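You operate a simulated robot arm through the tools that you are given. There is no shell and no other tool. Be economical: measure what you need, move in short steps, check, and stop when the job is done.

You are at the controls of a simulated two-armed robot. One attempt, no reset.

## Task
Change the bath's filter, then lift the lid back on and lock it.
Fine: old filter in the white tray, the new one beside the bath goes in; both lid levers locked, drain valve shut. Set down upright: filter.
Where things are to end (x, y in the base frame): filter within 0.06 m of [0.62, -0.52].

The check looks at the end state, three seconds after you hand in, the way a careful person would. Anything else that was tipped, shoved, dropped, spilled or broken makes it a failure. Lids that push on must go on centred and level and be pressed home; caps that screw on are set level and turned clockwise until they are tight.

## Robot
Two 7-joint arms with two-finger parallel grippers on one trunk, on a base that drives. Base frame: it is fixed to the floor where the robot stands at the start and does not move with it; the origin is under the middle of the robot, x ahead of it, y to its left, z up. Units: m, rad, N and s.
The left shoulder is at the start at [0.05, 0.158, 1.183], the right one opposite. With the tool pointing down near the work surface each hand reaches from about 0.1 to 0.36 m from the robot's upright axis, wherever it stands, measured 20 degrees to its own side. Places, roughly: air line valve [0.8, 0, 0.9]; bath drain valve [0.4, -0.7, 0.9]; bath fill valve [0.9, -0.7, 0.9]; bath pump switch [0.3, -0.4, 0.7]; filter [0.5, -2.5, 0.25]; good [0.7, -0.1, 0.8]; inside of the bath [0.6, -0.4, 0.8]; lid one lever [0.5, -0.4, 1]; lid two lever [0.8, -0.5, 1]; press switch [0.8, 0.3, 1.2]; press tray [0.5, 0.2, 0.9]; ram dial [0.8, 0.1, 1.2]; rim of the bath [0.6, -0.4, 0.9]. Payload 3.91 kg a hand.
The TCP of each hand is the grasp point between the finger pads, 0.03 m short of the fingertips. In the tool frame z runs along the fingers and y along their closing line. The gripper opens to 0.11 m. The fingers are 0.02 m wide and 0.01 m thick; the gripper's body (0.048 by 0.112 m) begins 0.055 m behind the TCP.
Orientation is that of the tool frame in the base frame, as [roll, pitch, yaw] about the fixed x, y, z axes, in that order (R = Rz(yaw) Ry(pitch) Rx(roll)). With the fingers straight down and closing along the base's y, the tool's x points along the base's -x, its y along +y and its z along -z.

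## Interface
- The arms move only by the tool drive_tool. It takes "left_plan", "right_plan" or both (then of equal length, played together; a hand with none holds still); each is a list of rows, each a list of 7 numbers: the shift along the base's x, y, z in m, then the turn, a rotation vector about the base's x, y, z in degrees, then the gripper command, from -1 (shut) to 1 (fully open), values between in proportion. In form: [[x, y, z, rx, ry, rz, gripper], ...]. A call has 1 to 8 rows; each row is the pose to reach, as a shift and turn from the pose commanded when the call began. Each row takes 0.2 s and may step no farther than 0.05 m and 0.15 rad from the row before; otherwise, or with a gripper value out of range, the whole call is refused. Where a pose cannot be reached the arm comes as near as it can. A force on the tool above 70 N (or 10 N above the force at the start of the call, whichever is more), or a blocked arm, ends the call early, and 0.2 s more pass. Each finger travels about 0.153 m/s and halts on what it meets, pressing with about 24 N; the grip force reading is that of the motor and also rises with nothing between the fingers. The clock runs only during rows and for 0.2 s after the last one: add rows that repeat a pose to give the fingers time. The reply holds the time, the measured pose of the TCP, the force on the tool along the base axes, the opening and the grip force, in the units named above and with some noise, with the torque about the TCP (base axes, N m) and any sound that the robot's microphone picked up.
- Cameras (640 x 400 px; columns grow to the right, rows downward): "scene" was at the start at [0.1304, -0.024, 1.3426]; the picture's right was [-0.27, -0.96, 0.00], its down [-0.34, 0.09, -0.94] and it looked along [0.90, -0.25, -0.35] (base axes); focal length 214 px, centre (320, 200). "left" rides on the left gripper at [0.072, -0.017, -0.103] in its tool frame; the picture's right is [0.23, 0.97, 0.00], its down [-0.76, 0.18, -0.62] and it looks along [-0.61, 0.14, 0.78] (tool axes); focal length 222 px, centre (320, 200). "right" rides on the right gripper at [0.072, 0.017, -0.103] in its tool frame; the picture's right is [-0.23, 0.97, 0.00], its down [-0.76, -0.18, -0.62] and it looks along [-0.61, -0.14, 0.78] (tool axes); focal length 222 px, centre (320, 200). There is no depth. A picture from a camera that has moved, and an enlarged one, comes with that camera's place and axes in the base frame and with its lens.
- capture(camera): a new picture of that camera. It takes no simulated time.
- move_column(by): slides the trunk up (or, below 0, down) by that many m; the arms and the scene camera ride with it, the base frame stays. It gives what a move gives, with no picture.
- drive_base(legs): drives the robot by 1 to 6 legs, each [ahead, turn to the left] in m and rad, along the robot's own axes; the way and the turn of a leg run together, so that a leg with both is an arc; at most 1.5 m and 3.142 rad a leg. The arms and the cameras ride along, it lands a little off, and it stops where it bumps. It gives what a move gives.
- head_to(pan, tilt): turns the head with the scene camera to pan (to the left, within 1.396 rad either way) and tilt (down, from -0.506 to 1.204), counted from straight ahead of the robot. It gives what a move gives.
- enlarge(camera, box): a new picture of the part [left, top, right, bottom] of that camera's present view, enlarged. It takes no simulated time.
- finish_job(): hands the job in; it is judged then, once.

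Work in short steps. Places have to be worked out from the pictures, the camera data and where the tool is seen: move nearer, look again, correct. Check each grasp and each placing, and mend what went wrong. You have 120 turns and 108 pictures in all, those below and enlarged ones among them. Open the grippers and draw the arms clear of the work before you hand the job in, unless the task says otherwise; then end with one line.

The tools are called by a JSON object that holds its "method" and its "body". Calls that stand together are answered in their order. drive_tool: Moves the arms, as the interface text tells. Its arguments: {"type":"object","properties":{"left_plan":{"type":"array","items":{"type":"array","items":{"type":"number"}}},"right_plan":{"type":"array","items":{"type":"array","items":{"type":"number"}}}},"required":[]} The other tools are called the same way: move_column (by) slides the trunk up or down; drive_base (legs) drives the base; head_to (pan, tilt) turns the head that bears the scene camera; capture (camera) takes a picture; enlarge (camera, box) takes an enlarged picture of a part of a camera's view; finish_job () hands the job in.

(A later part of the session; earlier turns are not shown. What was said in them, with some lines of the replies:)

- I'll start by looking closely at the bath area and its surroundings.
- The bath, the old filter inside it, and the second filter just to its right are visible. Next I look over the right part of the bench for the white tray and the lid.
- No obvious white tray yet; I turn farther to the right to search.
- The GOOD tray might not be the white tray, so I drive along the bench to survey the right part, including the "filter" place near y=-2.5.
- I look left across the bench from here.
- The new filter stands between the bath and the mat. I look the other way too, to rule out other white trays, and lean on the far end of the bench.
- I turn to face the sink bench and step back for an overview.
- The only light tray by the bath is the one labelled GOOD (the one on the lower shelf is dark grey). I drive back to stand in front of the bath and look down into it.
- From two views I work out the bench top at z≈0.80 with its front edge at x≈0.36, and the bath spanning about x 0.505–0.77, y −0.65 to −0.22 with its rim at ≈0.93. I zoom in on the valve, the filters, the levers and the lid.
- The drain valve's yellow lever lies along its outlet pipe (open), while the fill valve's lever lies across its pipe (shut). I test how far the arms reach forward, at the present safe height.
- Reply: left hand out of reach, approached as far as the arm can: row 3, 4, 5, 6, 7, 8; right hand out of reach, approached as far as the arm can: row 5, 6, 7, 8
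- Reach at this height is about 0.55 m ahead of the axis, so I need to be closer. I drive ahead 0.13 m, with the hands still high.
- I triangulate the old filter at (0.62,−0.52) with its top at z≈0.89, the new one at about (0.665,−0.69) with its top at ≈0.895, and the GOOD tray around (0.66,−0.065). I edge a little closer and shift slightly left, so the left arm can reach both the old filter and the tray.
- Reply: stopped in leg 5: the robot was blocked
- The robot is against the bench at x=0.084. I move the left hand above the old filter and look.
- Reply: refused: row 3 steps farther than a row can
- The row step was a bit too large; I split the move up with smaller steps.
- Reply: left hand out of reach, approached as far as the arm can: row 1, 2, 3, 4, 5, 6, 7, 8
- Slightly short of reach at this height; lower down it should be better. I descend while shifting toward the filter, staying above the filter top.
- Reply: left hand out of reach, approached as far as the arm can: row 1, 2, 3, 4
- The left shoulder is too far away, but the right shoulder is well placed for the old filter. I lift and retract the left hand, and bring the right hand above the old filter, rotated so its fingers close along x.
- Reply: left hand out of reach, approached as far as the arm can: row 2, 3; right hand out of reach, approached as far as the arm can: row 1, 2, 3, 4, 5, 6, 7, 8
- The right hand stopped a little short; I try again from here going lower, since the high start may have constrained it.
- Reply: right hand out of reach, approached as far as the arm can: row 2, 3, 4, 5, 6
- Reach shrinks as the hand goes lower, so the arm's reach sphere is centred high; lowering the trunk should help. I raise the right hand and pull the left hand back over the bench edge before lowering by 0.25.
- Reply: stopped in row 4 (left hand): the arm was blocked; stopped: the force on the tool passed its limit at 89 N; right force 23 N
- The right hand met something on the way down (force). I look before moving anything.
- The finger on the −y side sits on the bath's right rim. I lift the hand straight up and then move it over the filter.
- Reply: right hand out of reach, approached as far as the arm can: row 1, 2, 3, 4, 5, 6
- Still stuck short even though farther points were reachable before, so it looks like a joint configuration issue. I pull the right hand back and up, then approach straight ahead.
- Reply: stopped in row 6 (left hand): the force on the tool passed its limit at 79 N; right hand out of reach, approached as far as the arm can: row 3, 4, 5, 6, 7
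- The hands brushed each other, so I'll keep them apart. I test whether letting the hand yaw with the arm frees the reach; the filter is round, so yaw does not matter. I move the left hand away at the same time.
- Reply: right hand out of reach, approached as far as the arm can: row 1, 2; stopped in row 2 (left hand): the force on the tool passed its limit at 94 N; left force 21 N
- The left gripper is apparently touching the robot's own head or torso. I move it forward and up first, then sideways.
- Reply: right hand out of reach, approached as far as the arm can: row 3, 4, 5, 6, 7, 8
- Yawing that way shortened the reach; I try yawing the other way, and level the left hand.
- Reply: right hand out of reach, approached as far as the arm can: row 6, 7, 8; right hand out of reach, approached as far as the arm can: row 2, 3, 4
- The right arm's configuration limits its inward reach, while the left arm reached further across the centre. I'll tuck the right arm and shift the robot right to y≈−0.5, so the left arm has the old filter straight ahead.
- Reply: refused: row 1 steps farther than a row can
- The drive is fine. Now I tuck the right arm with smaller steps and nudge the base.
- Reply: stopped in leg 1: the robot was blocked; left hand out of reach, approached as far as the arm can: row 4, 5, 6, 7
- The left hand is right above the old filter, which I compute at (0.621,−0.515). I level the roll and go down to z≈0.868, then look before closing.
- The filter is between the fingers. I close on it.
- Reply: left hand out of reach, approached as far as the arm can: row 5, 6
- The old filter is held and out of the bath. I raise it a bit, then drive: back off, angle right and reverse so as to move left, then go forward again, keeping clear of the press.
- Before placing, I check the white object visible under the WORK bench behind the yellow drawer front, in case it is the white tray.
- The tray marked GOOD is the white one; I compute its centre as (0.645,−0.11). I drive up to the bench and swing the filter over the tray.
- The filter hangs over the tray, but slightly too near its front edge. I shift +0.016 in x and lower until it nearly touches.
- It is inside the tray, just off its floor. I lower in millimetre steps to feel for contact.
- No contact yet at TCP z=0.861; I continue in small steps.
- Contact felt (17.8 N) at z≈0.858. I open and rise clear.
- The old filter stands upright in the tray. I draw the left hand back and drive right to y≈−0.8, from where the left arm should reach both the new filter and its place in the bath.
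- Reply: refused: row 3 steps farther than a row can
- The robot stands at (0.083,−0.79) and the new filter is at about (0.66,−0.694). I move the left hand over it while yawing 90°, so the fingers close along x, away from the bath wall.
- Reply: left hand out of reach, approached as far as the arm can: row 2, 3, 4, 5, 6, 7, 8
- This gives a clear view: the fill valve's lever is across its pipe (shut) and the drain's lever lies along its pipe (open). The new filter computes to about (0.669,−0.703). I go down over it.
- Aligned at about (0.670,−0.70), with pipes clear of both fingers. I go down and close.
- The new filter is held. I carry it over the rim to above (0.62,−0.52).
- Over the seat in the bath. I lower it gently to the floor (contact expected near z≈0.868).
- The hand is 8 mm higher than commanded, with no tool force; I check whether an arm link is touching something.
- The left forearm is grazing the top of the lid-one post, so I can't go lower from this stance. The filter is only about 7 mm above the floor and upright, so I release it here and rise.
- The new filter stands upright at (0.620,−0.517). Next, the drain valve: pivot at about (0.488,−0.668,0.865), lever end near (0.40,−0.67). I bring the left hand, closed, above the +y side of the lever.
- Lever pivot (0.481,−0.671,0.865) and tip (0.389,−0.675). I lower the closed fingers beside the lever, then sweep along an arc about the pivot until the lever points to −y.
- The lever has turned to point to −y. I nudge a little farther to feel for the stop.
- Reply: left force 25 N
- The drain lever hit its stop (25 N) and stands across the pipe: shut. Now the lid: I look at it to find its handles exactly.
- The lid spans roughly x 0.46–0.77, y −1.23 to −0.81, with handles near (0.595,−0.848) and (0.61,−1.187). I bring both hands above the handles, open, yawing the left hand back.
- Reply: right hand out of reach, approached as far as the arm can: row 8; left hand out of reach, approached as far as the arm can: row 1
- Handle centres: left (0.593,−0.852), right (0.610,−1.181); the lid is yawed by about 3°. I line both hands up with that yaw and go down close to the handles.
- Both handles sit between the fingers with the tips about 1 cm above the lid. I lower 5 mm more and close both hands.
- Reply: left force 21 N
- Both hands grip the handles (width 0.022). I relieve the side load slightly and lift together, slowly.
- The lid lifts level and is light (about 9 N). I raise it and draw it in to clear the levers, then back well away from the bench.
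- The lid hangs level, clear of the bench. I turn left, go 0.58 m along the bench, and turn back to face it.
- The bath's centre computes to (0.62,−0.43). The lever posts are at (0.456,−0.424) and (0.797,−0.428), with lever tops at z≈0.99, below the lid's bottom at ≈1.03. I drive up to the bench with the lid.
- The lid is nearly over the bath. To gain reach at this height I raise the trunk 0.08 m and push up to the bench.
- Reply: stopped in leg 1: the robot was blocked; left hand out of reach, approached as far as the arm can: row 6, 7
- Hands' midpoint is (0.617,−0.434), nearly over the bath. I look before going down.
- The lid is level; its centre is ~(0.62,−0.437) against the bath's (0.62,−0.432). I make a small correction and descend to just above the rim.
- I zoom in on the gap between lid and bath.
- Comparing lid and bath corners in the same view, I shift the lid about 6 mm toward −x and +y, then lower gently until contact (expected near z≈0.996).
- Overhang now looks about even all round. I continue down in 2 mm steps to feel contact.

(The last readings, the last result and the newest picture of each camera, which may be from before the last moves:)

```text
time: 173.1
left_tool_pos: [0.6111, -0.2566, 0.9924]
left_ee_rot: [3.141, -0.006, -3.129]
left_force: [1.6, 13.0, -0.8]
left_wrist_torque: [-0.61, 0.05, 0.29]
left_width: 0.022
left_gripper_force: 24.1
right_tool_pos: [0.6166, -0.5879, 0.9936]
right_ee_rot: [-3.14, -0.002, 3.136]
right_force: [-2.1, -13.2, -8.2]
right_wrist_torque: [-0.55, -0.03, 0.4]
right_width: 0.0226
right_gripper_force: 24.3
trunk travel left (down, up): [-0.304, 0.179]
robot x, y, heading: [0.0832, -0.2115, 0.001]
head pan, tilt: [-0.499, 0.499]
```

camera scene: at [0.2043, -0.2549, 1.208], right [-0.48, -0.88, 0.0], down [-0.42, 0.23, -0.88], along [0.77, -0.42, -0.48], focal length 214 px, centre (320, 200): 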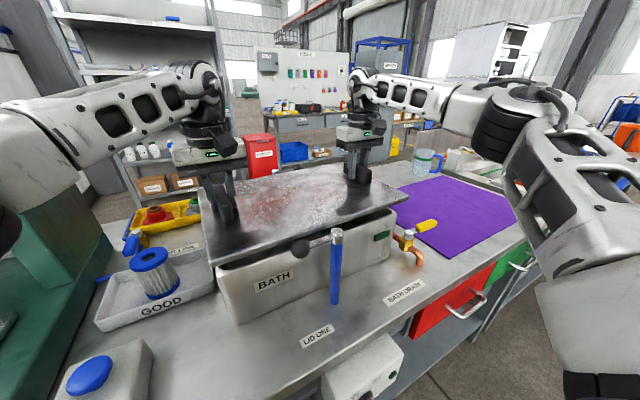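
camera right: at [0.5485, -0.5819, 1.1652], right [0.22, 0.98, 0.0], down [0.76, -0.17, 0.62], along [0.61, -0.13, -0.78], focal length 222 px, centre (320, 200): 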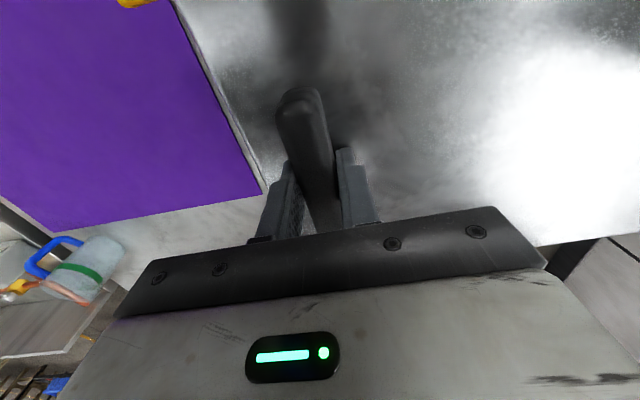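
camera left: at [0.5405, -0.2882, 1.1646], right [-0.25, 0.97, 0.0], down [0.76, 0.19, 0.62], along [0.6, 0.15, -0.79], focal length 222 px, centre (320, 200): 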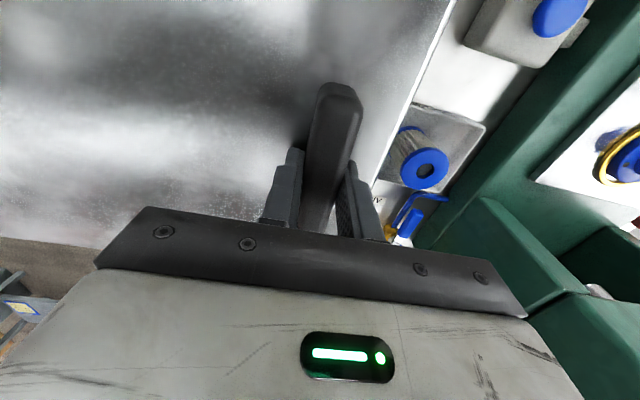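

No contact yet; I continue down.

{"method": "drive_tool", "body": {"left_plan": [[0, 0.001, -0.002, 0, 0, 0, -1], [0, 0.001, -0.004, 0, 0, 0, -1], [0, 0.001, -0.006, 0, 0, 0, -1], [0, 0.001, -0.008, 0, 0, 0, -1], [0, 0.001, -0.008, 0, 0, 0, -1]], "right_plan": [[0, -0.001, -0.002, 0, 0, 0, -1], [0, -0.001, -0.004, 0, 0, 0, -1], [0, -0.001, -0.006, 0, 0, 0, -1], [0, -0.001, -0.008, 0, 0, 0, -1], [0, -0.001, -0.008, 0, 0, 0, -1]]}}

{"method": "enlarge", "body": {"camera": "scene", "box": [190, 150, 430, 330]}}

```text
time: 174.3
left_tool_pos: [0.6105, -0.2565, 0.9858]
left_ee_rot: [-3.139, -0.004, -3.133]
left_force: [4.8, 5.7, 3.0]
left_wrist_torque: [0.28, -0.41, 0.42]
left_width: 0.0223
left_gripper_force: 24.7
right_tool_pos: [0.6168, -0.5876, 0.9858]
right_ee_rot: [3.14, 0.001, 3.137]
right_force: [-1.7, -6.5, -5.3]
right_wrist_torque: [-0.14, -0.23, 0.37]
right_width: 0.0222
right_gripper_force: 24.2
trunk travel left (down, up): [-0.304, 0.179]
robot x, y, heading: [0.0852, -0.2099, -0.0]
head pan, tilt: [-0.499, 0.499]
```

```text
2.22 times, centred on (310, 240) of scene
camera zoom: at [0.2038, -0.2549, 1.2081], right [-0.48, -0.88, 0.0], down [-0.42, 0.23, -0.88], along [0.77, -0.42, -0.48], focal length 477 px, centre (342, 111)
```

zoom: 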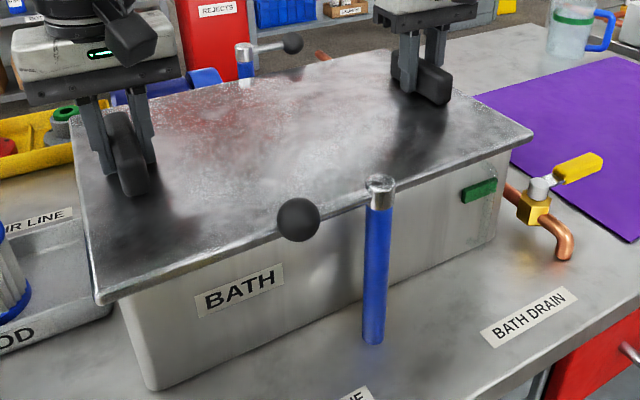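

The left side begins to touch. Seen in this view the overhang is equal on both ends; I press down a little more so both sides seat.

{"method": "drive_tool", "body": {"left_plan": [[0, 0, -0.001, 0, 0, 0, -1], [0, 0, -0.002, 0, 0, 0, -1], [0, 0, -0.003, 0, 0, 0, -1], [0, 0, -0.003, 0, 0, 0, -1]], "right_plan": [[0, 0, -0.002, 0, 0, 0, -1], [0, 0, -0.003, 0, 0, 0, -1], [0, 0, -0.004, 0, 0, 0, -1], [0, 0, -0.004, 0, 0, 0, -1]]}}

```text
time: 175.3
left_tool_pos: [0.6104, -0.2559, 0.9849]
left_ee_rot: [-3.14, 0.0, -3.131]
left_force: [8.7, 1.8, 18.0]
left_wrist_torque: [0.44, -0.11, 0.48]
left_width: 0.0222
left_gripper_force: 24.2
right_tool_pos: [0.6155, -0.5867, 0.9842]
right_ee_rot: [3.141, 0.008, 3.138]
right_force: [3.0, -6.8, 16.7]
right_wrist_torque: [-0.08, 0.4, 0.53]
right_width: 0.0222
right_gripper_force: 24.4
trunk travel left (down, up): [-0.304, 0.179]
robot x, y, heading: [0.0832, -0.2117, -0.004]
head pan, tilt: [-0.499, 0.499]
```

Both sides are seated (≈17 N each at z≈0.985). I ease the pressure, open both hands, and rise.

{"method": "drive_tool", "body": {"left_plan": [[0, 0, 0.003, 0, 0, 0, -1], [0, 0, 0.003, 0, 0, 0, -0.6], [0, 0, 0.003, 0, 0, 0, 0], [0, 0, 0.003, 0, 0, 0, 0.2], [0, 0, 0.03, 0, 0, 0, 0.2], [0, 0, 0.07, 0, 0, 0, 0.2], [-0.01, 0, 0.1, 0, 0, 0, 0.2], [-0.03, 0, 0.12, 0, 0, 0, 0.2]], "right_plan": [[0, 0, 0.003, 0, 0, 0, -1], [0, 0, 0.003, 0, 0, 0, -0.6], [0, 0, 0.003, 0, 0, 0, 0], [0, 0, 0.003, 0, 0, 0, 0.2], [0, 0, 0.03, 0, 0, 0, 0.2], [0, 0, 0.07, 0, 0, 0, 0.2], [-0.01, 0, 0.1, 0, 0, 0, 0.2], [-0.03, 0, 0.12, 0, 0, 0, 0.2]]}}

{"method": "capture", "body": {"camera": "scene"}}

{"method": "capture", "body": {"camera": "left"}}

{"method": "capture", "body": {"camera": "right"}}

```text
time: 177.1
left_tool_pos: [0.5793, -0.2558, 1.1034]
left_ee_rot: [-3.141, -0.002, -3.132]
left_force: [-0.7, -0.3, -0.5]
left_wrist_torque: [-0.02, 0.01, 0.0]
left_width: 0.0658
left_gripper_force: 0.0
right_tool_pos: [0.5852, -0.5874, 1.1047]
right_ee_rot: [-3.141, 0.001, 3.138]
right_force: [0.4, -0.4, 0.6]
right_wrist_torque: [-0.01, -0.03, -0.02]
right_width: 0.0661
right_gripper_force: 0.0
trunk travel left (down, up): [-0.304, 0.179]
robot x, y, heading: [0.0858, -0.2133, -0.001]
head pan, tilt: [-0.499, 0.499]
```

```text
28 pictures are left
camera scene: at [0.203, -0.2544, 1.2082], right [-0.48, -0.88, 0.0], down [-0.42, 0.23, -0.88], along [0.77, -0.42, -0.48], focal length 214 px, centre (320, 200)
```

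scene: 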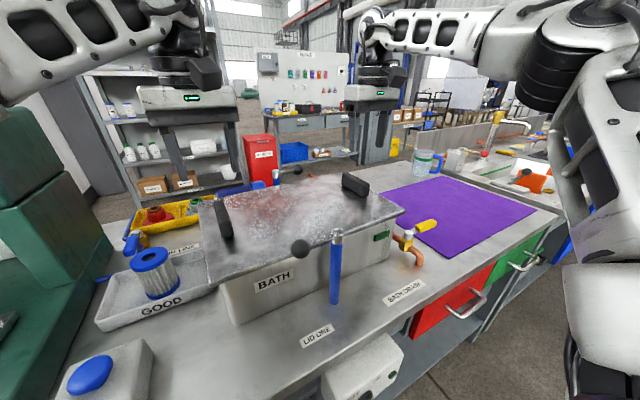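

```text
27 pictures are left
camera left: at [0.5076, -0.2751, 1.2067], right [-0.24, 0.97, 0.0], down [0.76, 0.19, 0.62], along [0.6, 0.15, -0.78], focal length 222 px, centre (320, 200)
```

left: 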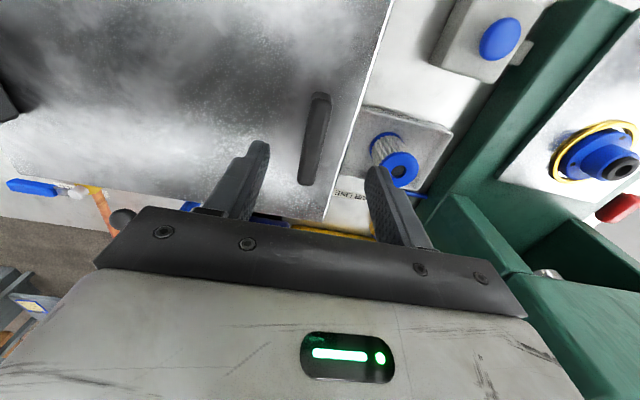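

```text
26 pictures are left
camera right: at [0.5119, -0.5687, 1.2081], right [0.23, 0.97, 0.0], down [0.76, -0.18, 0.62], along [0.61, -0.14, -0.78], focal length 222 px, centre (320, 200)
```

right: 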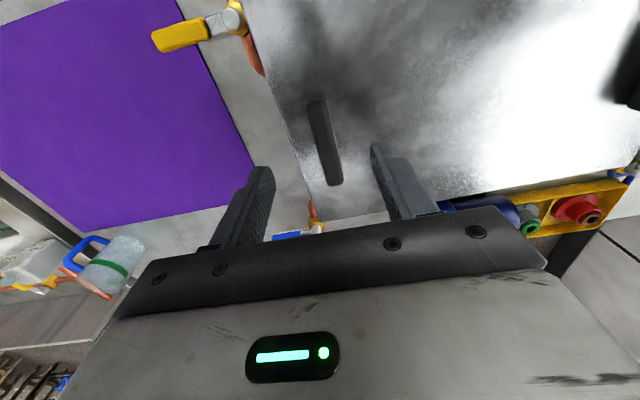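

The lid sits on the bath. I zoom both wrist views to verify its centring and yaw before locking.

{"method": "enlarge", "body": {"camera": "left", "box": [0, 100, 400, 260]}}

{"method": "enlarge", "body": {"camera": "right", "box": [220, 0, 640, 260]}}

```text
1.60 times, centred on (200, 180) of left
camera zoom: at [0.5076, -0.2751, 1.2067], right [-0.24, 0.97, 0.0], down [0.76, 0.19, 0.62], along [0.6, 0.15, -0.78], focal length 355 px, centre (512, 232)
```

zoom: 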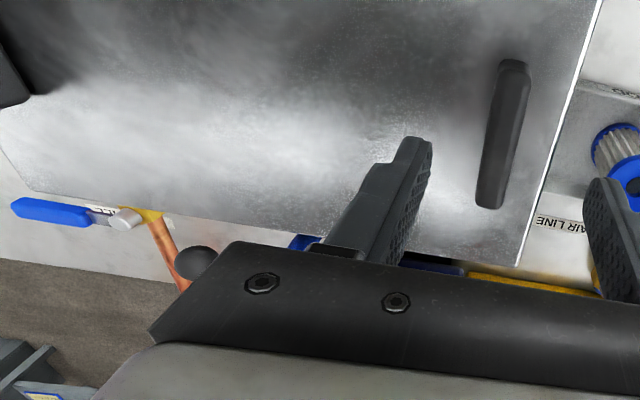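

```text
1.52 times, centred on (430, 130) of right
camera zoom: at [0.5119, -0.5687, 1.2081], right [0.23, 0.97, 0.0], down [0.76, -0.18, 0.62], along [0.61, -0.14, -0.78], focal length 338 px, centre (152, 307)
```

zoom: 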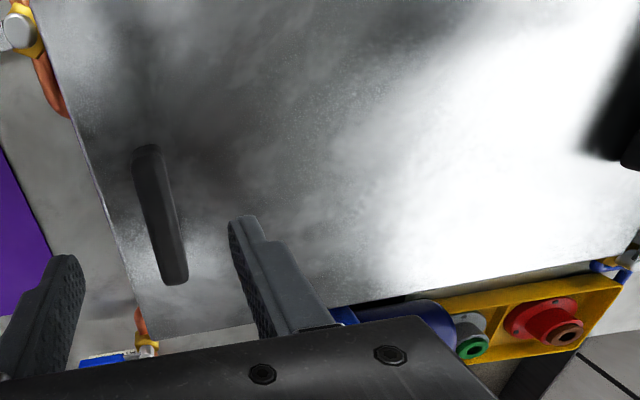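

By the wrist views the lid's centre is about (0.615,−0.42) with ≈1.5° of yaw, while the bath is around (0.62,−0.429). I check the overhang at both front corners directly.

{"method": "enlarge", "body": {"camera": "scene", "box": [190, 230, 290, 330]}}

{"method": "enlarge", "body": {"camera": "scene", "box": [340, 180, 430, 270]}}

```text
4.00 times, centred on (240, 280) of scene
camera zoom: at [0.203, -0.2544, 1.2082], right [-0.48, -0.88, 0.0], down [-0.42, 0.23, -0.88], along [0.77, -0.42, -0.48], focal length 858 px, centre (640, -120)
```

zoom: 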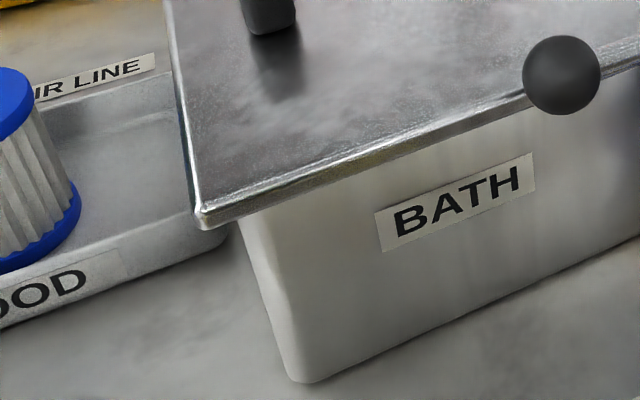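

```text
4.44 times, centred on (385, 225) of scene
camera zoom: at [0.203, -0.2544, 1.2082], right [-0.48, -0.88, 0.0], down [-0.42, 0.23, -0.88], along [0.77, -0.42, -0.48], focal length 953 px, centre (31, 89)
```

zoom: 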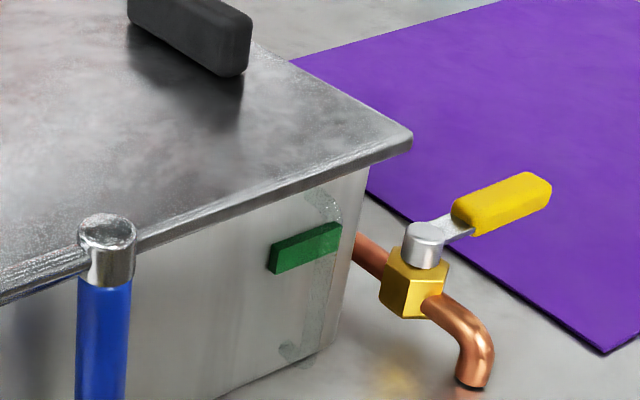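

The two methods bracket an even overhang of about 1–2 cm all round, so the lid is centred. Now lever one: pivot (0.456,−0.424), knob (0.456,−0.352), z≈0.973; it must swing to +x over the lid. I bring the right hand, closed, in front of the rod.

{"method": "drive_tool", "body": {"left_plan": [[0, 0.03, 0, 0, 0, 0, 0.2], [0, 0.05, 0, 0, 0, 0, 0.2], [0, 0.05, 0, 0, 0, 0, 0.2], [0, 0.05, 0, 0, 0, 0, 0.2], [0, 0.05, 0, 0, 0, 0, 0.2], [0, 0.05, 0, 0, 0, 0, 0.2], [0, 0.05, 0, 0, 0, 0, 0.2], [0, 0.05, 0, 0, 0, 0, 0.2]], "right_plan": [[-0.03, 0.03, 0, 0, 0, 0, -0.3], [-0.06, 0.06, 0, 0, 0, 0, -1], [-0.09, 0.09, 0, 0, 0, 0, -1], [-0.115, 0.125, 0, 0, 0, 0, -1], [-0.135, 0.16, 0, 0, 0, 0, -1], [-0.155, 0.19, 0, 0, 0, 0, -1], [-0.162, 0.207, -0.03, 0, 0, 0, -1], [-0.162, 0.209, -0.06, 0, 0, 0, -1]]}}

{"method": "capture", "body": {"camera": "scene"}}

{"method": "capture", "body": {"camera": "right"}}

```text
time: 178.9
left_tool_pos: [0.582, -0.2059, 1.1024]
left_ee_rot: [3.141, -0.007, -3.132]
left_force: [0.5, -0.2, 0.8]
left_wrist_torque: [-0.02, 0.01, -0.02]
left_width: 0.0659
left_gripper_force: 0.1
right_tool_pos: [0.425, -0.3785, 1.0416]
right_ee_rot: [3.141, 0.0, 3.135]
right_force: [-0.8, 0.0, -0.2]
right_wrist_torque: [0.01, 0.01, 0.02]
right_width: 0.0002
right_gripper_force: 23.3
trunk travel left (down, up): [-0.304, 0.179]
robot x, y, heading: [0.083, -0.2097, -0.002]
head pan, tilt: [-0.499, 0.499]
```

```text
21 pictures are left
camera scene: at [0.2037, -0.2547, 1.2081], right [-0.48, -0.88, 0.0], down [-0.42, 0.23, -0.88], along [0.77, -0.42, -0.48], focal length 214 px, centre (320, 200)
```

scene: 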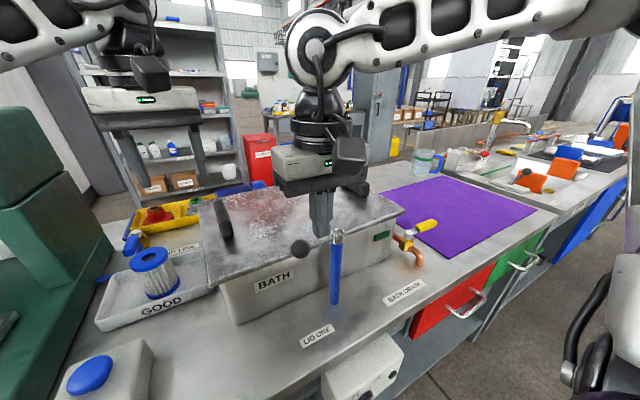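

```text
20 pictures are left
camera right: at [0.3514, -0.3597, 1.1464], right [0.23, 0.97, 0.0], down [0.76, -0.18, 0.62], along [0.61, -0.14, -0.78], focal length 222 px, centre (320, 200)
```

right: 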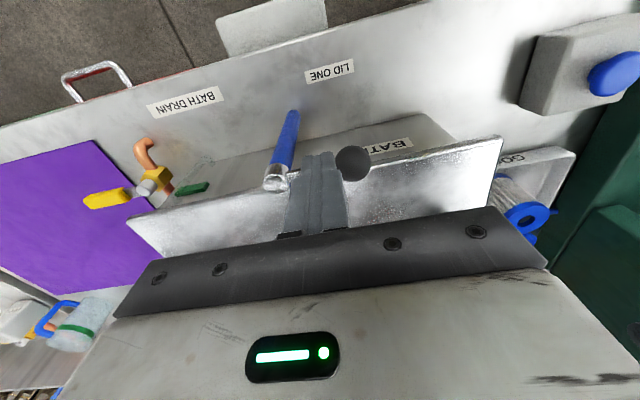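

The positions agree. I lower the closed fingers in front of the rod (tip at z≈0.96, above the lid top) and sweep the arc clockwise.

{"method": "drive_tool", "body": {"right_plan": [[0, 0, -0.03, 0, 0, 0, -1], [0, 0, -0.051, 0, 0, 0, -1], [0, 0, -0.051, 0, 0, 0, -1]]}}

{"method": "drive_tool", "body": {"right_plan": [[0.014, 0, 0, 0, 0, 0, -1], [0.022, 0.002, 0, 0, 0, 0, -1], [0.035, 0.0015, 0, 0, 0, 0, -1], [0.047, -0.002, 0, 0, 0, 0, -1], [0.058, -0.0085, 0, 0, 0, 0, -1], [0.067, -0.0175, 0, 0, 0, 0, -1], [0.073, -0.0285, 0, 0, 0, 0, -1], [0.073, -0.033, 0, 0, 0, 0, -1]]}}

{"method": "capture", "body": {"camera": "scene"}}

```text
time: 179.7
left_tool_pos: [0.5809, -0.2072, 1.1021]
left_ee_rot: [3.142, -0.005, -3.133]
left_force: [0.1, 1.2, 0.2]
left_wrist_torque: [0.01, 0.0, 0.01]
left_width: 0.0658
left_gripper_force: 0.1
right_tool_pos: [0.4253, -0.3781, 0.9914]
right_ee_rot: [-3.141, -0.001, 3.135]
right_force: [-0.1, -0.2, -0.2]
right_wrist_torque: [0.03, 0.02, -0.03]
right_width: 0.0
right_gripper_force: 24.5
trunk travel left (down, up): [-0.304, 0.179]
robot x, y, heading: [0.0824, -0.2108, 0.001]
head pan, tilt: [-0.499, 0.499]
```

```text
time: 181.5
left_tool_pos: [0.5823, -0.2066, 1.1023]
left_ee_rot: [-3.14, -0.005, -3.13]
left_force: [-0.7, 0.1, 0.0]
left_wrist_torque: [-0.02, -0.03, 0.0]
left_width: 0.0658
left_gripper_force: 0.1
right_tool_pos: [0.4966, -0.4097, 0.9921]
right_ee_rot: [3.14, 0.0, 3.138]
right_force: [1.3, 7.7, -2.7]
right_wrist_torque: [0.18, -0.03, 0.0]
right_width: 0.0
right_gripper_force: 24.6
trunk travel left (down, up): [-0.304, 0.179]
robot x, y, heading: [0.0797, -0.2112, 0.001]
head pan, tilt: [-0.499, 0.499]
```

```text
19 pictures are left
camera scene: at [0.2039, -0.2537, 1.208], right [-0.48, -0.88, 0.0], down [-0.42, 0.23, -0.88], along [0.77, -0.42, -0.48], focal length 214 px, centre (320, 200)
```

scene: 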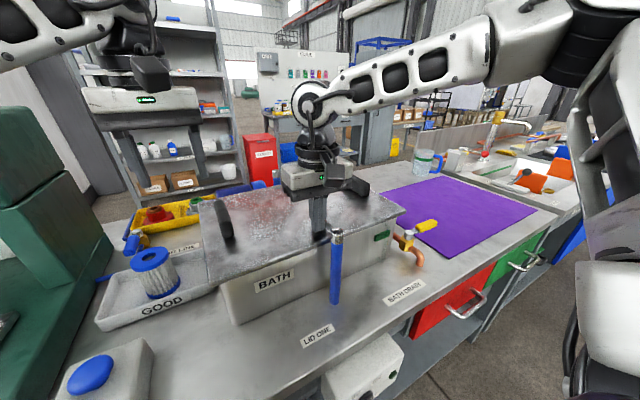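

The lever has swung in over the lid. I push a little more toward −y to feel the stop, then back the finger off and up.

{"method": "drive_tool", "body": {"right_plan": [[0, -0.004, 0, 0, 0, 0, -1], [0, -0.008, 0, 0, 0, 0, -1], [0, -0.008, 0, 0, 0, 0, -1]]}}

{"method": "drive_tool", "body": {"right_plan": [[0, 0.02, 0.005, 0, 0, 0, -1], [0, 0.025, 0.045, 0, 0, 0, -1], [0, 0.025, 0.09, 0, 0, 0, -1], [-0.03, -0.005, 0.11, 0, 0, 0, -1], [-0.06, -0.04, 0.12, 0, 0, 0, -1], [-0.09, -0.075, 0.13, 0, 0, 0, -1], [-0.12, -0.11, 0.13, 0, 0, 0, -1], [-0.13, -0.15, 0.13, 0, 0, 0, -1]]}}

{"method": "enlarge", "body": {"camera": "scene", "box": [190, 150, 430, 330]}}

```text
time: 182.3
left_tool_pos: [0.5822, -0.2036, 1.1027]
left_ee_rot: [-3.137, -0.005, -3.133]
left_force: [-0.7, 0.1, 0.5]
left_wrist_torque: [-0.03, 0.0, -0.02]
left_width: 0.066
left_gripper_force: 0.1
right_tool_pos: [0.4988, -0.4117, 0.9921]
right_ee_rot: [3.13, 0.002, 3.139]
right_force: [1.1, 46.4, -13.4]
right_wrist_torque: [0.98, -0.03, -0.11]
right_width: 0.0
right_gripper_force: 23.9
trunk travel left (down, up): [-0.304, 0.179]
robot x, y, heading: [0.0827, -0.2117, -0.003]
head pan, tilt: [-0.499, 0.499]
```

```text
time: 184.1
left_tool_pos: [0.5809, -0.2074, 1.1016]
left_ee_rot: [-3.141, -0.005, -3.133]
left_force: [-0.4, 0.0, -0.2]
left_wrist_torque: [-0.01, 0.01, -0.01]
left_width: 0.0661
left_gripper_force: 0.0
right_tool_pos: [0.3662, -0.5705, 1.121]
right_ee_rot: [3.14, 0.0, 3.139]
right_force: [0.3, 0.8, 0.9]
right_wrist_torque: [-0.01, 0.01, 0.0]
right_width: 0.0003
right_gripper_force: 24.4
trunk travel left (down, up): [-0.304, 0.179]
robot x, y, heading: [0.0813, -0.2101, 0.001]
head pan, tilt: [-0.499, 0.499]
```

```text
2.22 times, centred on (310, 240) of scene
camera zoom: at [0.2035, -0.2549, 1.2081], right [-0.48, -0.88, 0.0], down [-0.42, 0.23, -0.88], along [0.77, -0.42, -0.48], focal length 477 px, centre (342, 111)
```

zoom: 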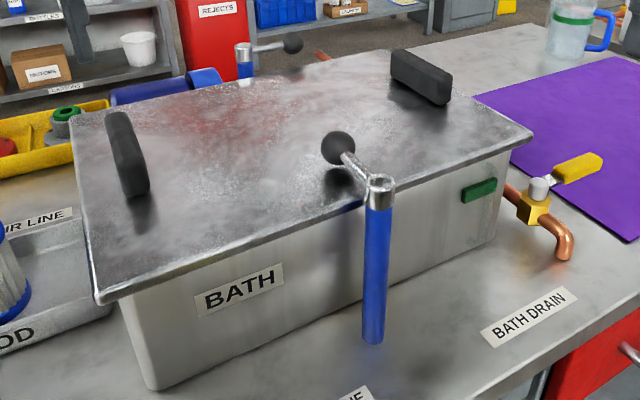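

Lever one is locked against its stop (46 N). Lever two is behind the bath, out of reach from here, so I'll drive around the right end of the benches and do it from behind. First I tuck the left hand and back off.

{"method": "drive_tool", "body": {"left_plan": [[-0.04, 0, 0.01, 0, 0, 0, 0], [-0.08, 0, 0.02, 0, 0, 0, -1], [-0.12, 0, 0.02, 0, 0, 0, -1], [-0.14, 0, 0.02, 0, 0, 0, -1]]}}

{"method": "drive_base", "body": {"legs": [[-0.5, 0], [0, -1.571], [1.5, 0], [1.5, 0]]}}

{"method": "head_to", "body": {"pan": 0.5, "tilt": 0.45}}

{"method": "capture", "body": {"camera": "scene"}}

```text
time: 185.1
left_tool_pos: [0.4393, -0.2084, 1.1221]
left_ee_rot: [-3.14, -0.003, -3.13]
left_force: [0.4, -0.7, 0.8]
left_wrist_torque: [0.0, 0.0, -0.04]
left_width: 0.0
left_gripper_force: 24.2
right_tool_pos: [0.367, -0.5693, 1.1205]
right_ee_rot: [-3.141, 0.001, 3.136]
right_force: [0.1, 0.2, -0.7]
right_wrist_torque: [-0.01, -0.02, -0.01]
right_width: 0.0
right_gripper_force: 24.2
trunk travel left (down, up): [-0.304, 0.179]
robot x, y, heading: [0.0844, -0.2115, 0.0]
head pan, tilt: [-0.499, 0.499]
```

```text
time: 206.0
left_tool_pos: [-0.279, -3.5889, 1.122]
left_ee_rot: [3.141, -0.006, 1.616]
left_force: [0.5, 0.7, -0.7]
left_wrist_torque: [0.01, 0.01, 0.01]
left_width: 0.0
left_gripper_force: 24.1
right_tool_pos: [-0.6449, -3.5286, 1.1194]
right_ee_rot: [-3.141, 0.0, 1.601]
right_force: [0.4, -0.1, -0.5]
right_wrist_torque: [0.01, -0.01, -0.01]
right_width: 0.0
right_gripper_force: 24.4
trunk travel left (down, up): [-0.304, 0.179]
robot x, y, heading: [-0.2988, -3.2317, -1.537]
head pan, tilt: [-0.499, 0.499]
```

```text
time: 207.3
left_tool_pos: [-0.2807, -3.5894, 1.1225]
left_ee_rot: [-3.14, -0.003, 1.615]
left_force: [-0.5, -0.1, -0.2]
left_wrist_torque: [-0.01, 0.0, -0.01]
left_width: 0.0
left_gripper_force: 24.0
right_tool_pos: [-0.6454, -3.5284, 1.121]
right_ee_rot: [-3.141, 0.001, 1.601]
right_force: [1.5, 0.6, -0.2]
right_wrist_torque: [0.01, 0.0, 0.01]
right_width: 0.0
right_gripper_force: 24.4
trunk travel left (down, up): [-0.304, 0.179]
robot x, y, heading: [-0.2986, -3.2273, -1.532]
head pan, tilt: [0.499, 0.45]
```

```text
17 pictures are left
camera scene: at [-0.2477, -3.3505, 1.2125], right [-0.86, -0.51, 0.0], down [-0.22, 0.37, -0.9], along [0.46, -0.78, -0.44], focal length 214 px, centre (320, 200)
```

scene: 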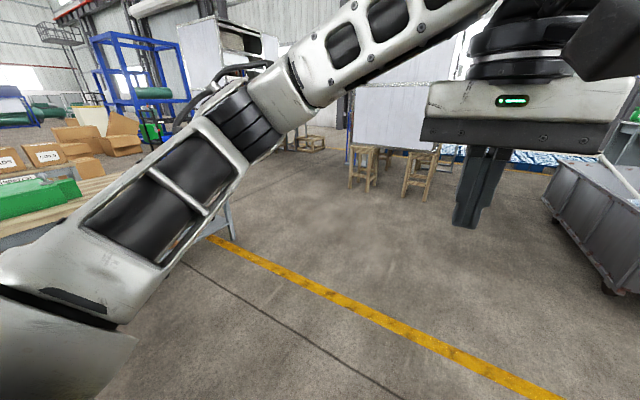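

There is a packing table to the left at the end of the benches; I look more directly left for a passage.

{"method": "head_to", "body": {"pan": 1.39, "tilt": 0.35}}

{"method": "capture", "body": {"camera": "scene"}}

```text
time: 208.4
left_tool_pos: [-0.2788, -3.5902, 1.1198]
left_ee_rot: [-3.139, -0.006, 1.615]
left_force: [0.1, 0.4, 0.0]
left_wrist_torque: [0.03, -0.01, 0.01]
left_width: 0.0
left_gripper_force: 23.8
right_tool_pos: [-0.6453, -3.5287, 1.1204]
right_ee_rot: [3.141, 0.0, 1.601]
right_force: [-0.2, -0.7, 0.1]
right_wrist_torque: [-0.03, -0.01, 0.01]
right_width: 0.0002
right_gripper_force: 23.9
trunk travel left (down, up): [-0.304, 0.179]
robot x, y, heading: [-0.2944, -3.2303, -1.537]
head pan, tilt: [1.389, 0.351]
```

```text
16 pictures are left
camera scene: at [-0.2023, -3.2851, 1.2218], right [-0.15, -0.99, 0.0], down [-0.34, 0.05, -0.94], along [0.93, -0.14, -0.34], focal length 214 px, centre (320, 200)
```

scene: 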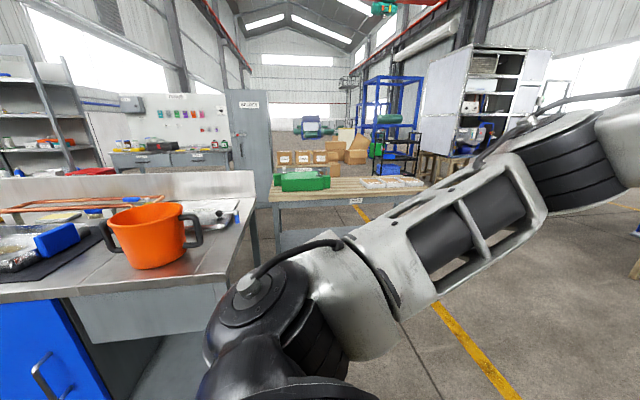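

The packing table closes the gap behind the sink bench, so I go round its far end: first to y≈−5, then +x, then look up the aisle.

{"method": "drive_base", "body": {"legs": [[1.5, -0.03], [0.3, 0], [0, 1.571], [1.5, 0], [1.0, 0], [0, 1.571]]}}

{"method": "head_to", "body": {"pan": 0.0, "tilt": 0.4}}

{"method": "capture", "body": {"camera": "scene"}}

```text
time: 236.7
left_tool_pos: [2.2144, -4.7797, 1.1212]
left_ee_rot: [3.141, -0.003, -1.632]
left_force: [0.6, -0.6, 1.1]
left_wrist_torque: [0.01, -0.02, -0.01]
left_width: 0.0
left_gripper_force: 23.8
right_tool_pos: [2.5714, -4.8798, 1.12]
right_ee_rot: [3.141, 0.0, -1.648]
right_force: [0.2, 0.6, -0.5]
right_wrist_torque: [0.0, 0.0, -0.04]
right_width: 0.0
right_gripper_force: 23.4
trunk travel left (down, up): [-0.304, 0.179]
robot x, y, heading: [2.1937, -5.1363, 1.5]
head pan, tilt: [1.389, 0.351]
```

```text
time: 238.3
left_tool_pos: [2.2146, -4.7806, 1.1213]
left_ee_rot: [-3.14, -0.004, -1.634]
left_force: [0.0, -0.1, 0.4]
left_wrist_torque: [0.02, 0.0, -0.02]
left_width: 0.0001
left_gripper_force: 24.3
right_tool_pos: [2.5706, -4.8803, 1.1199]
right_ee_rot: [3.141, 0.001, -1.647]
right_force: [0.0, -0.1, 0.1]
right_wrist_torque: [-0.01, 0.01, 0.0]
right_width: 0.0
right_gripper_force: 23.9
trunk travel left (down, up): [-0.304, 0.179]
robot x, y, heading: [2.1937, -5.1368, 1.503]
head pan, tilt: [0.0, 0.4]
```

```text
15 pictures are left
camera scene: at [2.204, -5.0047, 1.2172], right [1.0, -0.07, 0.0], down [-0.03, -0.39, -0.92], along [0.07, 0.92, -0.39], focal length 214 px, centre (320, 200)
```

scene: 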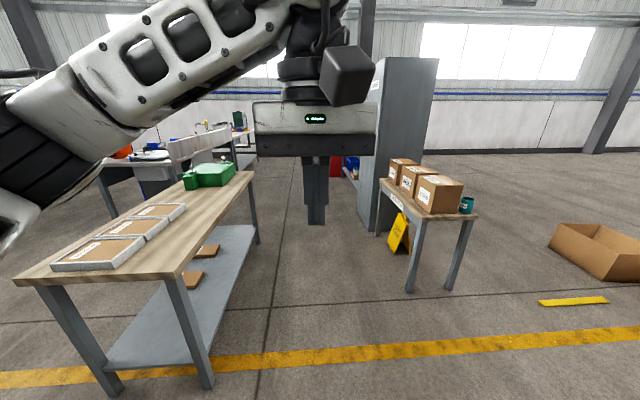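

The aisle is clear between x≈1.75 and x≈2.88. I straighten up and drive along it to behind the bath, then turn to face the bench.

{"method": "drive_base", "body": {"legs": [[0, 0.072], [1.5, 0], [1.5, 0], [1.5, 0], [0.25, 0]]}}

```text
time: 261.6
left_tool_pos: [2.2407, -0.0459, 1.1214]
left_ee_rot: [-3.14, -0.006, -1.578]
left_force: [-0.5, 0.0, 0.0]
left_wrist_torque: [0.02, -0.01, -0.04]
left_width: 0.0
left_gripper_force: 24.2
right_tool_pos: [2.6013, -0.1269, 1.1203]
right_ee_rot: [3.139, 0.0, -1.593]
right_force: [0.5, 0.6, 0.3]
right_wrist_torque: [-0.03, -0.03, -0.01]
right_width: 0.0
right_gripper_force: 24.0
trunk travel left (down, up): [-0.304, 0.179]
robot x, y, heading: [2.2418, -0.4031, 1.55]
head pan, tilt: [0.0, 0.4]
```

I turn to face the bench from behind, approach part way, and look.

{"method": "drive_base", "body": {"legs": [[0.04, 0], [0, 1.592], [0.6, 0]]}}

{"method": "head_to", "body": {"pan": 0.0, "tilt": 0.6}}

{"method": "capture", "body": {"camera": "scene"}}

```text
time: 269.4
left_tool_pos: [1.2619, -0.3715, 1.1213]
left_ee_rot: [-3.139, -0.004, 0.013]
left_force: [-0.2, -0.2, 0.2]
left_wrist_torque: [0.01, 0.03, -0.02]
left_width: 0.0002
left_gripper_force: 23.7
right_tool_pos: [1.3347, -0.0082, 1.1206]
right_ee_rot: [3.14, 0.001, 0.0]
right_force: [-0.4, 0.8, -0.3]
right_wrist_torque: [-0.03, -0.01, 0.01]
right_width: 0.0003
right_gripper_force: 23.5
trunk travel left (down, up): [-0.304, 0.179]
robot x, y, heading: [1.6201, -0.3649, -3.14]
head pan, tilt: [0.0, 0.4]
```

```text
time: 270.1
left_tool_pos: [1.2634, -0.3725, 1.1224]
left_ee_rot: [-3.139, -0.005, 0.014]
left_force: [-0.6, -0.6, -0.1]
left_wrist_torque: [0.01, 0.02, -0.01]
left_width: 0.0
left_gripper_force: 24.6
right_tool_pos: [1.334, -0.0092, 1.1208]
right_ee_rot: [3.14, -0.001, 0.0]
right_force: [0.1, -0.5, 0.4]
right_wrist_torque: [-0.03, -0.02, 0.0]
right_width: 0.0
right_gripper_force: 24.0
trunk travel left (down, up): [-0.304, 0.179]
robot x, y, heading: [1.621, -0.3663, -3.136]
head pan, tilt: [0.0, 0.6]
```

```text
14 pictures are left
camera scene: at [1.4927, -0.3656, 1.199], right [-0.01, 1.0, 0.0], down [0.56, 0.0, -0.83], along [-0.83, 0.0, -0.56], focal length 214 px, centre (320, 200)
```

scene: 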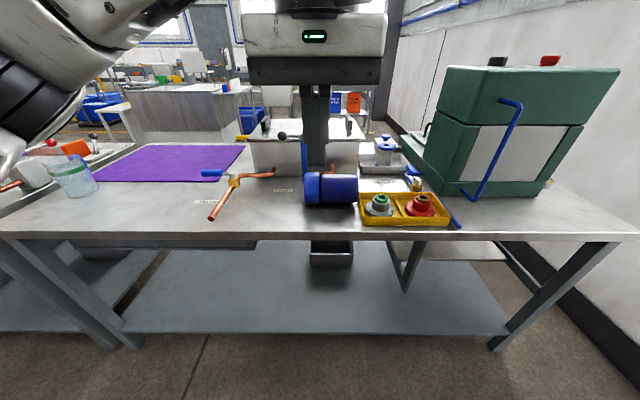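

The bench's back edge is at x≈1.07 and the way is clear. I drive up to it.

{"method": "drive_base", "body": {"legs": [[0.2, 0], [0.09, 0]]}}

{"method": "drive_tool", "body": {"left_plan": [[-0.04, 0.0, 0, 0, 0, 0, -1], [-0.08, 0.0, 0, 0, 0, 0, -1], [-0.1, 0.0, -0.01, 0, 0, 0, -1]]}}

{"method": "capture", "body": {"camera": "left"}}

```text
time: 272.5
left_tool_pos: [0.9789, -0.3739, 1.1216]
left_ee_rot: [-3.139, -0.007, 0.014]
left_force: [0.1, 0.1, 0.4]
left_wrist_torque: [0.0, 0.0, 0.01]
left_width: 0.0
left_gripper_force: 24.5
right_tool_pos: [1.0526, -0.0093, 1.1205]
right_ee_rot: [3.14, -0.001, -0.003]
right_force: [-0.1, -0.3, 0.4]
right_wrist_torque: [0.01, -0.04, 0.0]
right_width: 0.0
right_gripper_force: 24.6
trunk travel left (down, up): [-0.304, 0.179]
robot x, y, heading: [1.3365, -0.3668, -3.134]
head pan, tilt: [0.0, 0.6]
stopped in leg 2: the robot was blocked; the commanded pose is now the measured one
```

```text
time: 273.3
left_tool_pos: [0.8782, -0.374, 1.1115]
left_ee_rot: [-3.141, -0.006, 0.014]
left_force: [0.2, 0.9, -0.1]
left_wrist_torque: [0.01, -0.03, 0.01]
left_width: 0.0
left_gripper_force: 23.3
right_tool_pos: [1.0514, -0.0099, 1.1198]
right_ee_rot: [3.14, -0.002, -0.002]
right_force: [-0.4, -0.4, 0.6]
right_wrist_torque: [-0.01, 0.0, 0.01]
right_width: 0.0
right_gripper_force: 24.1
trunk travel left (down, up): [-0.304, 0.179]
robot x, y, heading: [1.3368, -0.3683, -3.131]
head pan, tilt: [0.0, 0.6]
```

```text
13 pictures are left
camera left: at [0.9499, -0.3578, 1.2138], right [0.24, -0.97, 0.0], down [-0.76, -0.19, 0.62], along [-0.6, -0.15, -0.78], focal length 222 px, centre (320, 200)
```

left: 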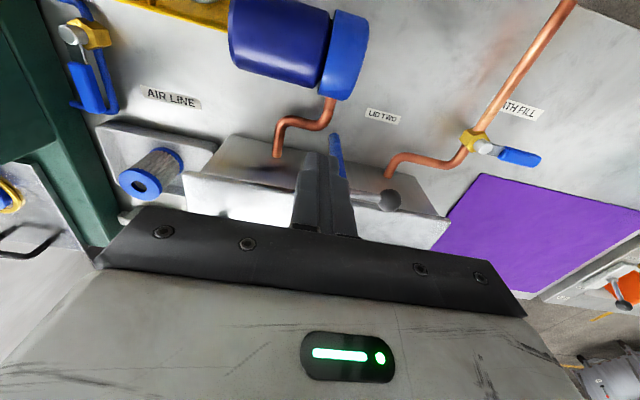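

From behind, lever two's pivot is at (0.795,−0.429) and its knob at (0.786,−0.498), as computed before. I place the closed left fingers behind the rod.

{"method": "drive_tool", "body": {"left_plan": [[-0.015, -0.035, -0.01, 0, 0, 0, -1], [-0.035, -0.07, -0.03, 0, 0, 0, -1], [-0.05, -0.1, -0.05, 0, 0, 0, -1], [-0.05, -0.1, -0.085, 0, 0, 0, -1], [-0.05, -0.1, -0.119, 0, 0, 0, -1], [-0.05, -0.1, -0.119, 0, 0, 0, -1]]}}

{"method": "capture", "body": {"camera": "left"}}

```text
time: 274.7
left_tool_pos: [0.8301, -0.4727, 0.9914]
left_ee_rot: [-3.141, -0.005, 0.013]
left_force: [0.3, -0.5, -0.4]
left_wrist_torque: [0.01, 0.04, 0.01]
left_width: 0.0
left_gripper_force: 23.9
right_tool_pos: [1.0513, -0.0096, 1.1206]
right_ee_rot: [3.138, -0.002, -0.001]
right_force: [-0.7, 0.8, 0.6]
right_wrist_torque: [-0.02, 0.0, 0.02]
right_width: 0.0
right_gripper_force: 24.0
trunk travel left (down, up): [-0.304, 0.179]
robot x, y, heading: [1.3368, -0.3659, -3.139]
head pan, tilt: [0.0, 0.6]
```

```text
12 pictures are left
camera left: at [0.9014, -0.4564, 1.0939], right [0.24, -0.97, 0.0], down [-0.76, -0.19, 0.62], along [-0.6, -0.15, -0.79], focal length 222 px, centre (320, 200)
```

left: 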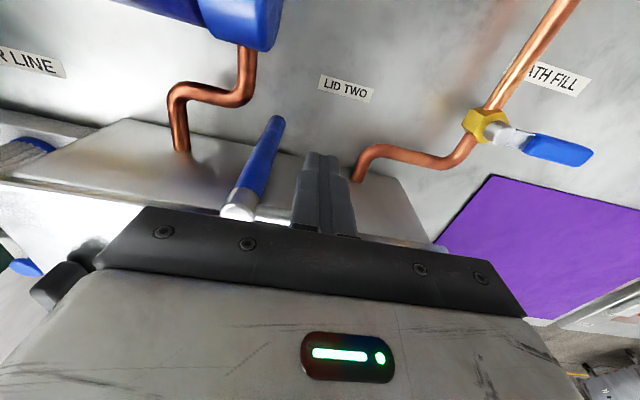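

Fingers are just behind the rod. I sweep the arc clockwise, pushing the lever over the lid.

{"method": "drive_tool", "body": {"left_plan": [[-0.02, 0, 0, 0, 0, 0, -1], [-0.032, -0.0035, 0, 0, 0, 0, -1], [-0.045, -0.0035, 0, 0, 0, 0, -1], [-0.057, 0, 0, 0, 0, 0, -1], [-0.068, 0.0065, 0, 0, 0, 0, -1], [-0.077, 0.0155, 0, 0, 0, 0, -1], [-0.083, 0.0265, 0, 0, 0, 0, -1], [-0.083, 0.031, 0, 0, 0, 0, -1]]}}

{"method": "drive_tool", "body": {"left_plan": [[0, 0.004, 0, 0, 0, 0, -1], [0, 0.008, 0, 0, 0, 0, -1], [0, 0.008, 0, 0, 0, 0, -1]]}}

{"method": "capture", "body": {"camera": "scene"}}

```text
time: 276.5
left_tool_pos: [0.7459, -0.4429, 0.9932]
left_ee_rot: [-3.14, -0.006, 0.014]
left_force: [0.4, 0.7, 0.1]
left_wrist_torque: [-0.01, 0.02, 0.02]
left_width: 0.0
left_gripper_force: 23.6
right_tool_pos: [1.0517, -0.0101, 1.1204]
right_ee_rot: [3.14, -0.001, 0.0]
right_force: [0.5, 0.5, 1.1]
right_wrist_torque: [0.0, 0.03, -0.03]
right_width: 0.0
right_gripper_force: 23.8
trunk travel left (down, up): [-0.304, 0.179]
robot x, y, heading: [1.336, -0.3643, -3.138]
head pan, tilt: [0.0, 0.6]
```

```text
time: 277.3
left_tool_pos: [0.7448, -0.4405, 0.9931]
left_ee_rot: [3.14, -0.006, 0.021]
left_force: [3.5, -21.6, 0.1]
left_wrist_torque: [-0.43, -0.06, -0.22]
left_width: 0.0
left_gripper_force: 24.3
right_tool_pos: [1.0512, -0.0135, 1.1212]
right_ee_rot: [-3.141, 0.001, 0.0]
right_force: [0.0, 0.1, -0.4]
right_wrist_torque: [0.0, -0.02, 0.01]
right_width: 0.0
right_gripper_force: 23.9
trunk travel left (down, up): [-0.304, 0.179]
robot x, y, heading: [1.3403, -0.367, -3.135]
head pan, tilt: [0.0, 0.6]
```

```text
11 pictures are left
camera scene: at [1.2099, -0.3694, 1.199], right [-0.01, 1.0, 0.0], down [0.56, 0.01, -0.83], along [-0.83, 0.0, -0.56], focal length 214 px, centre (320, 200)
```

scene: 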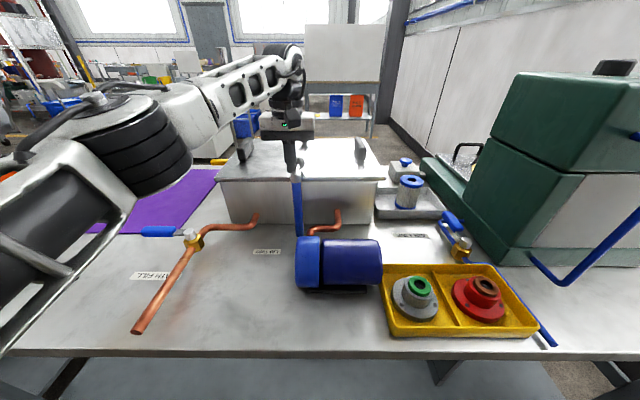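

The lever hit its stop (22 N). I draw the finger back and up, away from the work, and check everything.

{"method": "drive_tool", "body": {"left_plan": [[0, -0.02, 0.005, 0, 0, 0, -1], [0, -0.025, 0.045, 0, 0, 0, -1], [0.0, -0.025, 0.085, 0, 0, 0, -1], [0.035, 0.0, 0.11, 0, 0, 0, 0], [0.075, 0.02, 0.12, 0, 0, 0, 1], [0.115, 0.04, 0.12, 0, 0, 0, 1], [0.155, 0.06, 0.12, 0, 0, 0, 1], [0.195, 0.065, 0.12, 0, 0, 0, 1]], "right_plan": [[0, 0, 0, 0, 0, 0, 0], [0, 0, 0, 0, 0, 0, 1], [0, 0, 0, 0, 0, 0, 1], [0, 0, 0, 0, 0, 0, 1], [0, 0, 0, 0, 0, 0, 1], [0, 0, 0, 0, 0, 0, 1], [0, 0, 0, 0, 0, 0, 1], [0, 0, 0, 0, 0, 0, 1]]}}

{"method": "enlarge", "body": {"camera": "scene", "box": [180, 100, 480, 290]}}

{"method": "capture", "body": {"camera": "left"}}

```text
time: 279.1
left_tool_pos: [0.9413, -0.3694, 1.1124]
left_ee_rot: [-3.138, -0.005, 0.014]
left_force: [-0.5, 1.1, 0.1]
left_wrist_torque: [0.0, -0.02, -0.02]
left_width: 0.1099
left_gripper_force: 0.1
left hand out of reach, approached as far as the arm can: row 3, 4
right_tool_pos: [1.052, -0.0102, 1.1213]
right_ee_rot: [3.138, -0.001, -0.001]
right_force: [0.9, 0.3, -0.1]
right_wrist_torque: [0.03, -0.01, 0.04]
right_width: 0.1102
right_gripper_force: 0.1
trunk travel left (down, up): [-0.304, 0.179]
robot x, y, heading: [1.3398, -0.365, -3.136]
head pan, tilt: [0.0, 0.6]
```

```text
2.11 times, centred on (330, 195) of scene
camera zoom: at [1.2099, -0.3669, 1.1991], right [0.0, 1.0, 0.0], down [0.56, 0.0, -0.83], along [-0.83, 0.0, -0.56], focal length 452 px, centre (299, 210)
```

zoom: 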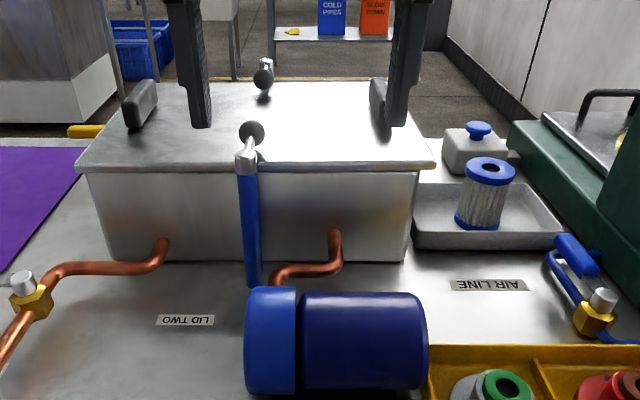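

```text
9 pictures are left
camera left: at [1.0129, -0.3525, 1.2153], right [0.24, -0.97, 0.0], down [-0.76, -0.19, 0.62], along [-0.6, -0.15, -0.79], focal length 222 px, centre (320, 200)
```

left: 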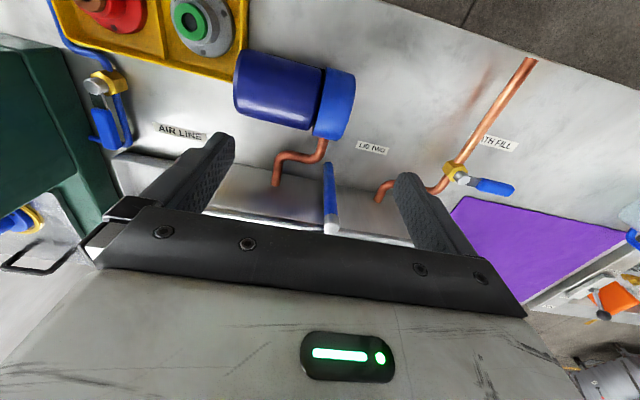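

From behind, the lid is centred with equal overhang, both levers point in over it against their stops, the old filter stands in the tray, and the drain lever is across its pipe. I back clear of the bench and hand in.

{"method": "drive_base", "body": {"legs": [[-0.35, 0]]}}

{"method": "enlarge", "body": {"camera": "scene", "box": [200, 80, 440, 240]}}

```text
time: 281.4
left_tool_pos: [1.2903, -0.3675, 1.1123]
left_ee_rot: [-3.139, -0.004, 0.018]
left_force: [0.0, 0.5, 0.4]
left_wrist_torque: [-0.01, 0.03, 0.0]
left_width: 0.11
left_gripper_force: 0.1
right_tool_pos: [1.4011, -0.0086, 1.1209]
right_ee_rot: [3.139, -0.001, 0.001]
right_force: [-0.1, -0.3, -1.3]
right_wrist_torque: [0.0, 0.03, -0.01]
right_width: 0.1102
right_gripper_force: 0.0
trunk travel left (down, up): [-0.304, 0.179]
robot x, y, heading: [1.6874, -0.3651, -3.134]
head pan, tilt: [0.0, 0.6]
```

```text
2.50 times, centred on (320, 160) of scene
camera zoom: at [1.5598, -0.3652, 1.1991], right [-0.01, 1.0, 0.0], down [0.56, 0.0, -0.83], along [-0.83, -0.01, -0.56], focal length 536 px, centre (320, 300)
```

zoom: 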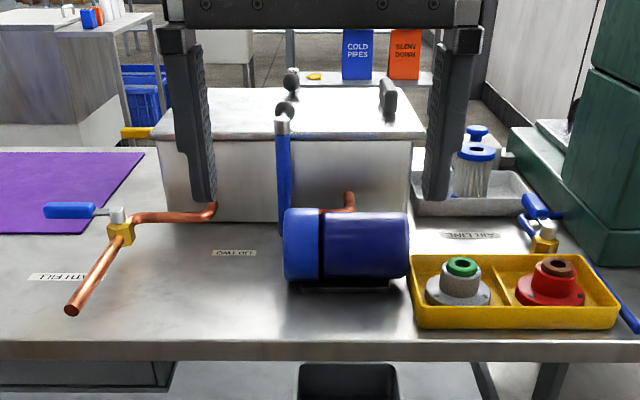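

Everything is in place and the arms are clear of the work, so I hand in.

{"method": "finish_job", "body": {}}

```text
The job is handed in.
```

The filter is changed: the old one stands in the white GOOD tray, the new one is upright in the bath at about (0.62, −0.52), the lid is on centred with both levers locked, and the drain valve is shut.
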